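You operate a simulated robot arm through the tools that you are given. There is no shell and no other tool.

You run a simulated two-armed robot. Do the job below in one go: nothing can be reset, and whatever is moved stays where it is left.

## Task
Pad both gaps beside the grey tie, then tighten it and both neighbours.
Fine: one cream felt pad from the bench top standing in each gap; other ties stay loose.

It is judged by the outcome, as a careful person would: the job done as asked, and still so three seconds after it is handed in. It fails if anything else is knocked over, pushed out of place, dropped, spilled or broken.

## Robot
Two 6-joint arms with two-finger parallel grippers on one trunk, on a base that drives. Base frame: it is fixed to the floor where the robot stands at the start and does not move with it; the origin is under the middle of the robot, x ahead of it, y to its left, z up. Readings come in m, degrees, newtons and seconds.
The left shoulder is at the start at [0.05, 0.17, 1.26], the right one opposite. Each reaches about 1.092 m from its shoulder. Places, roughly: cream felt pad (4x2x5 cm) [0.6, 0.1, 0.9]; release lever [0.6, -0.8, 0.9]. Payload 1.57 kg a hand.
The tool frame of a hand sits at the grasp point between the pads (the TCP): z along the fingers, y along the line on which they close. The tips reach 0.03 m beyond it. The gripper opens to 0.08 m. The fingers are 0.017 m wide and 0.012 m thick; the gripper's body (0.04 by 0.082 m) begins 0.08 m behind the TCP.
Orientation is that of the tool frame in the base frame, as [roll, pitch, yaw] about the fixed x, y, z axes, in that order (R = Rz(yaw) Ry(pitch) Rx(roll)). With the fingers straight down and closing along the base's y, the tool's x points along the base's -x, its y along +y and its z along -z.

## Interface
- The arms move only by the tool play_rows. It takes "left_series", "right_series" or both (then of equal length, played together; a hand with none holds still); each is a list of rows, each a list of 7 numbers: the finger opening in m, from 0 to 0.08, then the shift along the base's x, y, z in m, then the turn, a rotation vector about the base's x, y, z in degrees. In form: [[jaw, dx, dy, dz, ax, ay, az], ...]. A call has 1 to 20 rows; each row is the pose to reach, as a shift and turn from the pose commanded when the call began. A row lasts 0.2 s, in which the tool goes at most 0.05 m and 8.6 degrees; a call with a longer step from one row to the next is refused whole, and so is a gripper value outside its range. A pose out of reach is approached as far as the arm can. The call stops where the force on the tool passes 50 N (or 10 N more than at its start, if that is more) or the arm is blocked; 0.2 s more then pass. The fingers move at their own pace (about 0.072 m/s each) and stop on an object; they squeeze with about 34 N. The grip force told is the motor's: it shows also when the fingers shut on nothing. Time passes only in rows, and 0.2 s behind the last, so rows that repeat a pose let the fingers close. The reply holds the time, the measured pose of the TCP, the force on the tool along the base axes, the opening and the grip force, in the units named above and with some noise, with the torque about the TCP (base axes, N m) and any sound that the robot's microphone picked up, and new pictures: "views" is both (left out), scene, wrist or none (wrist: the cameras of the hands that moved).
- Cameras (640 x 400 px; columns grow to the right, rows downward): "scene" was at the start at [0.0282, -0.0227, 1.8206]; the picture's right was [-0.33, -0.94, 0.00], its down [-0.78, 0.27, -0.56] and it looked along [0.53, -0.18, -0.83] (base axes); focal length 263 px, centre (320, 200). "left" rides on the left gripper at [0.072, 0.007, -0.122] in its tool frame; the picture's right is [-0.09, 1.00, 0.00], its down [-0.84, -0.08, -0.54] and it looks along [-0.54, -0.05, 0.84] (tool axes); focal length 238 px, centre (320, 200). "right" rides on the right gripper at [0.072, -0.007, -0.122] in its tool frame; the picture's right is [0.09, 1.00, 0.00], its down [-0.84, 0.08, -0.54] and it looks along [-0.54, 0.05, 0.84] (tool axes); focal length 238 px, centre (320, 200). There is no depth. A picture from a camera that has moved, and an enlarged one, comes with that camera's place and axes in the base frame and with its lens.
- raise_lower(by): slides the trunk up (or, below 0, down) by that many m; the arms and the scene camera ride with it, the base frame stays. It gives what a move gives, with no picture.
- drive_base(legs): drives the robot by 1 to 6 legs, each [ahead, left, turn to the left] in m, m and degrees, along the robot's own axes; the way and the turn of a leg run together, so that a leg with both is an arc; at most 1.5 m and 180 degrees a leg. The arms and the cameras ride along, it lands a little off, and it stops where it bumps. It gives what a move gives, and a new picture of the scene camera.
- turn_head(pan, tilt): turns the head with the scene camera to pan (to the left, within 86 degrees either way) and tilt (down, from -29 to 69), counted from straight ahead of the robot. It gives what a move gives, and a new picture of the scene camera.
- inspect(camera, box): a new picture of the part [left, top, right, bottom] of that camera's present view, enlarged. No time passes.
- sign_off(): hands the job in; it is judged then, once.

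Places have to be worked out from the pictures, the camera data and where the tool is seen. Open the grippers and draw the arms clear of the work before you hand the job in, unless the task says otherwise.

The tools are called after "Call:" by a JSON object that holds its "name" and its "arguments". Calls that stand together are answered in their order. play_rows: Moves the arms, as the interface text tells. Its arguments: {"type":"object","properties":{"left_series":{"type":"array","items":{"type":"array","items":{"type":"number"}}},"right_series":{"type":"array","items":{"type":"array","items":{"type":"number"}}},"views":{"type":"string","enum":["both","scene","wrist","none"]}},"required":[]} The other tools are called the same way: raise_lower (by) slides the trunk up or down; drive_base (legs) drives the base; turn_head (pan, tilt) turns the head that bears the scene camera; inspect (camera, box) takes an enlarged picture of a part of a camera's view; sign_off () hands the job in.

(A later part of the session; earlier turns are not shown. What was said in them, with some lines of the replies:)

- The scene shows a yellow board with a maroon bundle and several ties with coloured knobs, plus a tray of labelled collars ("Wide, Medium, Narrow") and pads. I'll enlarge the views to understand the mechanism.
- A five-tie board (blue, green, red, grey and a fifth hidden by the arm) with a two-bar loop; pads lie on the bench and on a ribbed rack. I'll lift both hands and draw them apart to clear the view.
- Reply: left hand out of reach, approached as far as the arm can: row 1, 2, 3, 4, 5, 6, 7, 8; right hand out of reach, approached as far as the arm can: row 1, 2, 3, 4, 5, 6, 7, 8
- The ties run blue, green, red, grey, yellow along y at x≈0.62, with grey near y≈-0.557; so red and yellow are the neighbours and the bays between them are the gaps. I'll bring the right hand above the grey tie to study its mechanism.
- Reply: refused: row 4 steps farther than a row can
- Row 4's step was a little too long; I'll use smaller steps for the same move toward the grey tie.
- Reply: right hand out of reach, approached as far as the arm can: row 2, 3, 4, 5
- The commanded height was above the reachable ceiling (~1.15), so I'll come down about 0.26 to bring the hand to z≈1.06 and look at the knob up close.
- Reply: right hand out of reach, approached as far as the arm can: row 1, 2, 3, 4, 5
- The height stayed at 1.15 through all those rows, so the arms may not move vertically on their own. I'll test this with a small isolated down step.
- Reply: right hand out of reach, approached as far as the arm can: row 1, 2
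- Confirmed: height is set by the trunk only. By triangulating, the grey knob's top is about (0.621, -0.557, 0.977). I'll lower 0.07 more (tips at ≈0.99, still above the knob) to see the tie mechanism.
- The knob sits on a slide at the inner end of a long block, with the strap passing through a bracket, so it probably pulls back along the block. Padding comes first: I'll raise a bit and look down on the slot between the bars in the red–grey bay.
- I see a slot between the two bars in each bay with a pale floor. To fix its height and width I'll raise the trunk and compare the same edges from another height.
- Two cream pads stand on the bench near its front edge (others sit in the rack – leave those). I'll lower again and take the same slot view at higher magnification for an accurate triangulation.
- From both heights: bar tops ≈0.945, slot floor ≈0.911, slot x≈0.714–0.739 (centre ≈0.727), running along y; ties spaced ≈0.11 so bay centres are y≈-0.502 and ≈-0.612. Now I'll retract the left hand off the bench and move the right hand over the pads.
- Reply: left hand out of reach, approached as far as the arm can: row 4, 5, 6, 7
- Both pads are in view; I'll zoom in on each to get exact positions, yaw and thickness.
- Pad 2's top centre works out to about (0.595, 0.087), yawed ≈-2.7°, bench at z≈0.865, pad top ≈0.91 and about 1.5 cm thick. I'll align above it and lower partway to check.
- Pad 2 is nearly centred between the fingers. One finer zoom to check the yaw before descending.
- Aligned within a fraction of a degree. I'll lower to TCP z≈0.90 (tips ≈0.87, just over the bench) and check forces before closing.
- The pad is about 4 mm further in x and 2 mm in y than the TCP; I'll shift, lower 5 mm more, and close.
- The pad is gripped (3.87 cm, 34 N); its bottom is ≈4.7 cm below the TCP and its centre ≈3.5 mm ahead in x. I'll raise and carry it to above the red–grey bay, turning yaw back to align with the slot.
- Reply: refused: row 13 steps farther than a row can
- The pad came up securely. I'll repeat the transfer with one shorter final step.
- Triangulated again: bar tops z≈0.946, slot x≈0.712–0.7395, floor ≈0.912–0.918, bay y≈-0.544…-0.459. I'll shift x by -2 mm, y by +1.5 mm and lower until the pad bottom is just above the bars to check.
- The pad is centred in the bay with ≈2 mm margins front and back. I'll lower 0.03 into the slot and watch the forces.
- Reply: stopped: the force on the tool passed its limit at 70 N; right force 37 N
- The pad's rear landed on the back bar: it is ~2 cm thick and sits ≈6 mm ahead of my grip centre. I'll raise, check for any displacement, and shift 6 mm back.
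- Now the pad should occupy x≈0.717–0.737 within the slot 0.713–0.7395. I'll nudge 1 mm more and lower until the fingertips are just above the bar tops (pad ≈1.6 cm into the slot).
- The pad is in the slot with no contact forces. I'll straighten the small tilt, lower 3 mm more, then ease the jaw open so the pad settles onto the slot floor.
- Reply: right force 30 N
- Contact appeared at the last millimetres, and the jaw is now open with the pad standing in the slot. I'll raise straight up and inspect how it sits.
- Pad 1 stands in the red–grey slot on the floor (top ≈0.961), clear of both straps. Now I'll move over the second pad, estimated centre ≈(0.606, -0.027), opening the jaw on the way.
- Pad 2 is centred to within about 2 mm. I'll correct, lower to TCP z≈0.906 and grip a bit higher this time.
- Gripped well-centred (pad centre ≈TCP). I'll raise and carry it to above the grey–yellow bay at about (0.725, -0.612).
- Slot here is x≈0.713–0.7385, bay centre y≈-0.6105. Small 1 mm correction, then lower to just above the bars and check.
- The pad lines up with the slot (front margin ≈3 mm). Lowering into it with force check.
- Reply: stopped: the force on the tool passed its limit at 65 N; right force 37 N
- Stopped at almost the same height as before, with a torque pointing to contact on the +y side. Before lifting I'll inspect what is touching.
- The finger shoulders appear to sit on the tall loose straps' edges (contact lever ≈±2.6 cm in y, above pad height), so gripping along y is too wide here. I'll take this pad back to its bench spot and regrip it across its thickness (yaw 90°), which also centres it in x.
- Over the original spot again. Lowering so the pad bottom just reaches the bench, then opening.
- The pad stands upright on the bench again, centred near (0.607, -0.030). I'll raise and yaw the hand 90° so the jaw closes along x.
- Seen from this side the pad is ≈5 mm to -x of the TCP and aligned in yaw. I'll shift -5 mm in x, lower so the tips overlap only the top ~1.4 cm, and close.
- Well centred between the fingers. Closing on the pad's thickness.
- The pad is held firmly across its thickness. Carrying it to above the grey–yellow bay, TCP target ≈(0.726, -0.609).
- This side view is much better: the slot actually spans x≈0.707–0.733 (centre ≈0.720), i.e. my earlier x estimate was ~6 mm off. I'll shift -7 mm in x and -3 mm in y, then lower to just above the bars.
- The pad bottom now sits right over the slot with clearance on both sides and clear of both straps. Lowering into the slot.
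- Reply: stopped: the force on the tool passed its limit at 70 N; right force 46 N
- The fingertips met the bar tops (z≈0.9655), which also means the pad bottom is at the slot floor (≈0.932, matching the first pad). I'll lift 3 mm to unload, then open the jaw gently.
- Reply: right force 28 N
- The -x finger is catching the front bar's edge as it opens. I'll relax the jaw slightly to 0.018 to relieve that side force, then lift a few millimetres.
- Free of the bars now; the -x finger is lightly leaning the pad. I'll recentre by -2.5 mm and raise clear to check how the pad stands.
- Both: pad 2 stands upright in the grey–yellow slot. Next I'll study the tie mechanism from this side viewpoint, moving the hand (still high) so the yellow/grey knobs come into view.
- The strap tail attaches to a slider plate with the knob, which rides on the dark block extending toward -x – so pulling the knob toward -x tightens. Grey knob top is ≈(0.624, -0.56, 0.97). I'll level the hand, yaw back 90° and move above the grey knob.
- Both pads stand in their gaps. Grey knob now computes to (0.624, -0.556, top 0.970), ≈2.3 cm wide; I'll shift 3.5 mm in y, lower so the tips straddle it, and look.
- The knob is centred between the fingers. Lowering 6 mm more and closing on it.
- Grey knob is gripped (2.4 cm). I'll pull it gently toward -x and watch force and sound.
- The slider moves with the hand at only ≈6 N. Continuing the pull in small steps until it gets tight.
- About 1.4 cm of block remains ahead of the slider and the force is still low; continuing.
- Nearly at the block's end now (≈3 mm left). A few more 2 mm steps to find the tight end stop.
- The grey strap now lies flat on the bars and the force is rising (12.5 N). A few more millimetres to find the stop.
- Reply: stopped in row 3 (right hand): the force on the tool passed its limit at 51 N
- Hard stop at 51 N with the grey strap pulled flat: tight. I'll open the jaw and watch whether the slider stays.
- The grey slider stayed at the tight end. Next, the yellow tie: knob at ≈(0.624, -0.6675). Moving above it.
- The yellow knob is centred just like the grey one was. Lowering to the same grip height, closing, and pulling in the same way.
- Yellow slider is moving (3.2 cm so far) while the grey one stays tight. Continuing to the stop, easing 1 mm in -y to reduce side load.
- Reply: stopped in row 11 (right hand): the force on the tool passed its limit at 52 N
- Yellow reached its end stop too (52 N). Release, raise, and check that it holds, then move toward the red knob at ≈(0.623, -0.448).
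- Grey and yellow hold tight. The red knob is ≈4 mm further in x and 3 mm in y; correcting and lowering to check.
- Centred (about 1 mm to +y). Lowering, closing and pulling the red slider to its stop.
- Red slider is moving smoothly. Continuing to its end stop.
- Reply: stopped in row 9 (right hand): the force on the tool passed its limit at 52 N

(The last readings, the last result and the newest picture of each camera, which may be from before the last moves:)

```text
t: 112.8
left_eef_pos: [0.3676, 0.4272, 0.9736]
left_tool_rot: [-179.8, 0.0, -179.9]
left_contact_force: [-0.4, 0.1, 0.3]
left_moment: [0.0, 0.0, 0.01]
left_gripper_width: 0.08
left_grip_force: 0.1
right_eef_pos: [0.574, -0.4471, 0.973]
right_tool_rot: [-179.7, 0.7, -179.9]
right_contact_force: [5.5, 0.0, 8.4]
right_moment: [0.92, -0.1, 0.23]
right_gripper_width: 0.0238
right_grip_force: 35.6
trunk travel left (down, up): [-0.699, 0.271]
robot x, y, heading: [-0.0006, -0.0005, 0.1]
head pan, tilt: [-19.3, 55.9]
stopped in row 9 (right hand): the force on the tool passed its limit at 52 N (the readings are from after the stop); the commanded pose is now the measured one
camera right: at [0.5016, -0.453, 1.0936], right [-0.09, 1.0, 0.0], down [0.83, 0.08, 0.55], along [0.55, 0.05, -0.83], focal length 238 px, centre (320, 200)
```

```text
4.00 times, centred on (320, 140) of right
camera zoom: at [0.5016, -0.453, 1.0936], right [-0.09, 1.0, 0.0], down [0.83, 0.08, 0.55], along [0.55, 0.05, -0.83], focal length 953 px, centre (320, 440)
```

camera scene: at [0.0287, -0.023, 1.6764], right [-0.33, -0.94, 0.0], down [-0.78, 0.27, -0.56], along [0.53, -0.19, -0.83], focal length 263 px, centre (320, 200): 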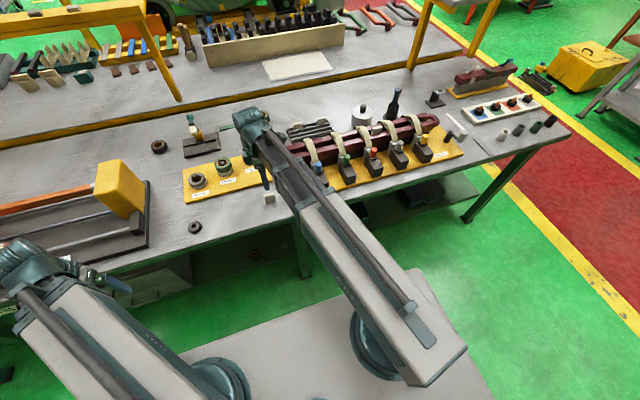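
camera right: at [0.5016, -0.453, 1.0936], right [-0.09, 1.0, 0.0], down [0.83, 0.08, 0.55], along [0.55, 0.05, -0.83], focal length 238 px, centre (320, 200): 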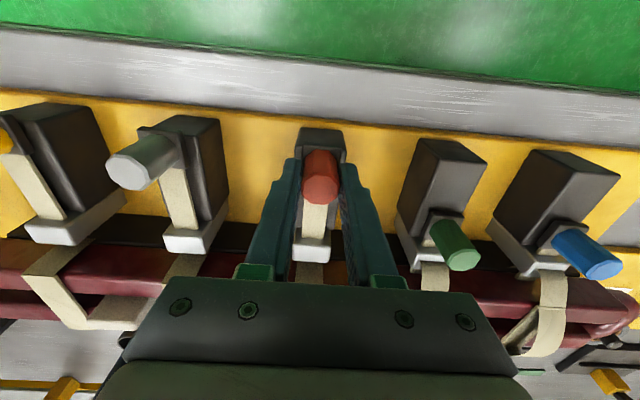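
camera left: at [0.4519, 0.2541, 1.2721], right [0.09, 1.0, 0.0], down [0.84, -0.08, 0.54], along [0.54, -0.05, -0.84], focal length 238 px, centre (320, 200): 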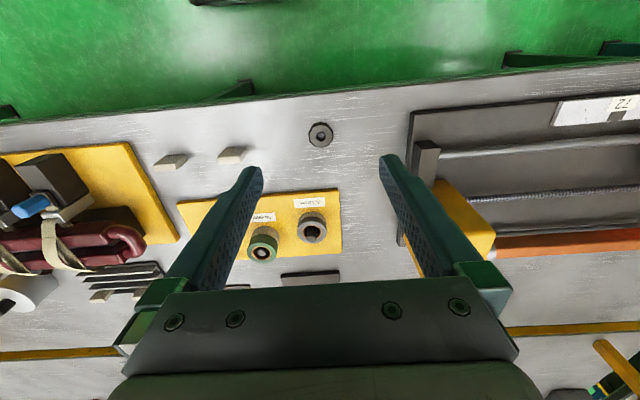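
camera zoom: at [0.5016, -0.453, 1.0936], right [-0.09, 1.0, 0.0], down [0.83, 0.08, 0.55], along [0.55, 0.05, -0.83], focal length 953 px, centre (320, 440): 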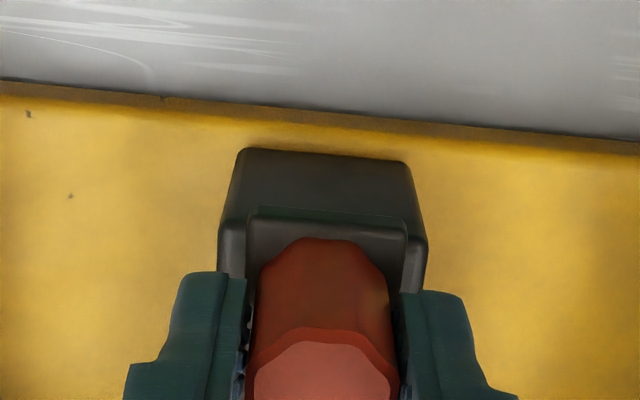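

Red reached its stop (52 N). I'll open, raise well clear, and retreat toward the robot, then check everything.

Call:
{"name": "play_rows", "arguments": {"right_series": [[0.026, 0, 0, 0, 0, 0, 0], [0.04, 0, 0, 0, 0, 0, 0], [0.05, 0, 0, 0, 0, 0, 0], [0.05, 0, 0, 0, 0.3, 0.7, 0]], "views": "none"}}

Call:
{"name": "raise_lower", "arguments": {"by": 0.2}}

Call:
{"name": "inspect", "arguments": {"camera": "right", "box": [0, 0, 640, 400]}}

Call:
{"name": "play_rows", "arguments": {"right_series": [[0.06, -0.03, -0.03, 0, 0, 0, 0], [0.07, -0.06, -0.06, 0, 0, 0, 0], [0.08, -0.09, -0.09, 0, 0, 0, 0], [0.08, -0.12, -0.12, 0, 0, 0, 0], [0.08, -0.15, -0.15, 0, 0, 0, 0], [0.08, -0.17, -0.18, 0, 0, 0, 0]], "views": "both"}}

Call:
{"name": "inspect", "arguments": {"camera": "scene", "box": [260, 110, 440, 225]}}

Call:
{"name": "inspect", "arguments": {"camera": "scene", "box": [340, 120, 440, 185]}}

```text
t: 113.8
left_eef_pos: [0.3671, 0.427, 0.9742]
left_tool_rot: [-179.8, -0.1, -179.9]
left_contact_force: [0.5, -0.1, -0.2]
left_moment: [0.0, -0.03, -0.02]
left_gripper_width: 0.0799
left_grip_force: 0.0
right_eef_pos: [0.5738, -0.4468, 0.9744]
right_tool_rot: [179.8, -0.1, -180.0]
right_contact_force: [0.2, -0.1, 0.2]
right_moment: [-0.02, -0.01, 0.01]
right_gripper_width: 0.0497
right_grip_force: 0.0
trunk travel left (down, up): [-0.699, 0.271]
robot x, y, heading: [0.0002, -0.001, 0.1]
head pan, tilt: [-19.3, 55.9]
```

```text
t: 116.0
left_eef_pos: [0.3665, 0.4275, 1.1743]
left_tool_rot: [-179.8, -0.1, -180.0]
left_contact_force: [0.0, -0.8, -0.4]
left_moment: [-0.01, 0.02, -0.01]
left_gripper_width: 0.0802
left_grip_force: 0.0
right_eef_pos: [0.5732, -0.4462, 1.174]
right_tool_rot: [179.9, -0.1, 180.0]
right_contact_force: [-0.1, 0.1, -0.4]
right_moment: [0.03, 0.0, 0.03]
right_gripper_width: 0.0502
right_grip_force: 0.1
trunk travel left (down, up): [-0.899, 0.071]
robot x, y, heading: [0.001, -0.0012, 0.2]
head pan, tilt: [-19.3, 55.9]
```

```text
1.00 times, centred on (320, 200) of right (not enlarged: the box is as wide or as high as the picture)
camera zoom: at [0.5023, -0.4538, 1.2948], right [-0.09, 1.0, 0.0], down [0.84, 0.08, 0.54], along [0.54, 0.05, -0.84], focal length 238 px, centre (320, 200)
```

zoom: 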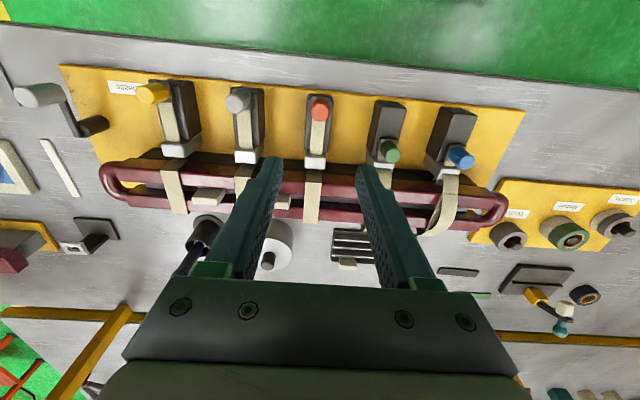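

```text
t: 117.4
left_eef_pos: [0.3667, 0.4271, 1.1737]
left_tool_rot: [-179.9, -0.1, -179.8]
left_contact_force: [-0.5, 0.3, 0.2]
left_moment: [0.01, -0.02, -0.01]
left_gripper_width: 0.0803
left_grip_force: 0.0
right_eef_pos: [0.4047, -0.6283, 1.1733]
right_tool_rot: [179.9, -0.1, -179.9]
right_contact_force: [0.4, -0.9, 0.2]
right_moment: [0.03, 0.01, 0.03]
right_gripper_width: 0.0803
right_grip_force: 0.0
trunk travel left (down, up): [-0.899, 0.071]
robot x, y, heading: [0.0003, -0.0001, 0.1]
head pan, tilt: [-19.3, 55.9]
camera scene: at [0.0302, -0.0242, 1.8445], right [-0.33, -0.94, 0.0], down [-0.78, 0.27, -0.56], along [0.53, -0.18, -0.83], focal length 263 px, centre (320, 200)
camera right: at [0.3334, -0.6359, 1.2947], right [-0.09, 1.0, 0.0], down [0.84, 0.08, 0.54], along [0.54, 0.05, -0.84], focal length 238 px, centre (320, 200)
```

scene: 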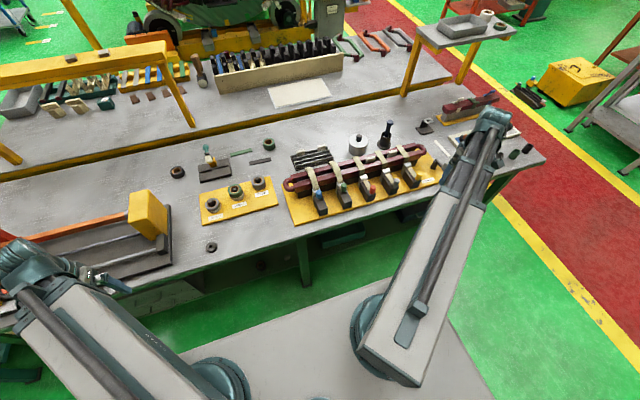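
right: 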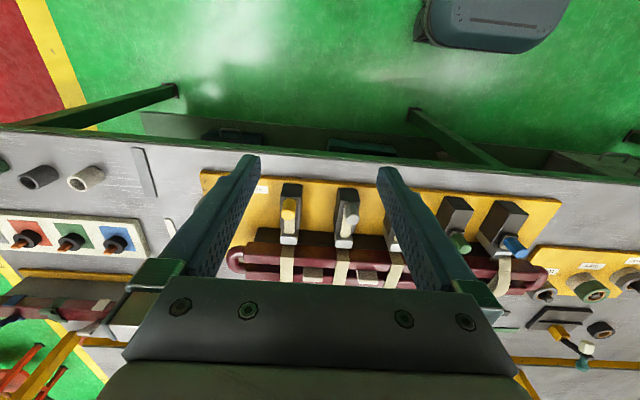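

```text
3.48 times, centred on (350, 168) of scene
camera zoom: at [0.0302, -0.0242, 1.8445], right [-0.33, -0.94, 0.0], down [-0.78, 0.27, -0.56], along [0.53, -0.18, -0.83], focal length 915 px, centre (216, 313)
```

zoom: 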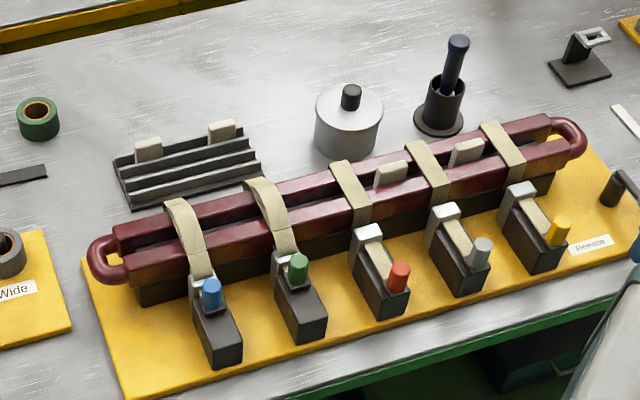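

```text
6.15 times, centred on (390, 152) of scene
camera zoom: at [0.0302, -0.0242, 1.8445], right [-0.33, -0.94, 0.0], down [-0.78, 0.27, -0.56], along [0.53, -0.18, -0.83], focal length 1618 px, centre (-111, 492)
```

zoom: 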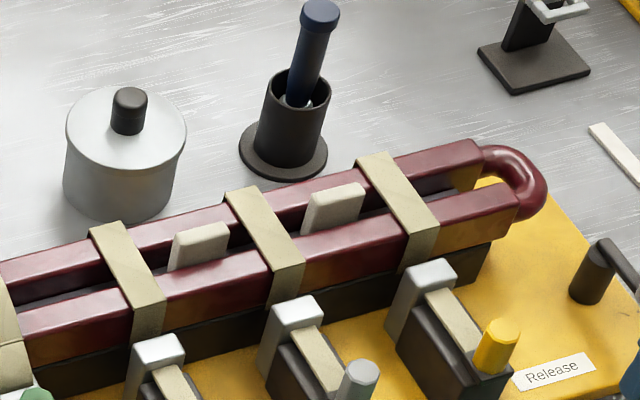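

Red, grey and yellow are tight and holding. One cream pad stands in each gap beside grey, blue and green are still loose, and nothing else has moved. Both grippers are open and clear, so I'm handing in.

Call:
{"name": "sign_off", "arguments": {}}

```text
The job is handed in.
```

The job is done and handed in. One cream felt pad from the bench top stands in each gap beside the grey tie, and the grey, red and yellow ties are tight.

- **Pads:** both stand upright in the slot between the two bars, one between red and grey and one between grey and yellow. The pads in the rack were not used.
- **Ties:** I pulled each of the three sliders until it hit its stop. All three stayed put after I let go, and their straps lie flat. Blue and green are still loose, and I did not touch the release lever.
- **Contact along the way:** the hand or the pad pressed on the bars three times while I was lining up the pads, briefly reaching 65–70 N. I also put the second pad back on the bench once to grip it a different way. In the final pictures nothing was knocked over or out of place.

Both grippers are open and clear of the bench.
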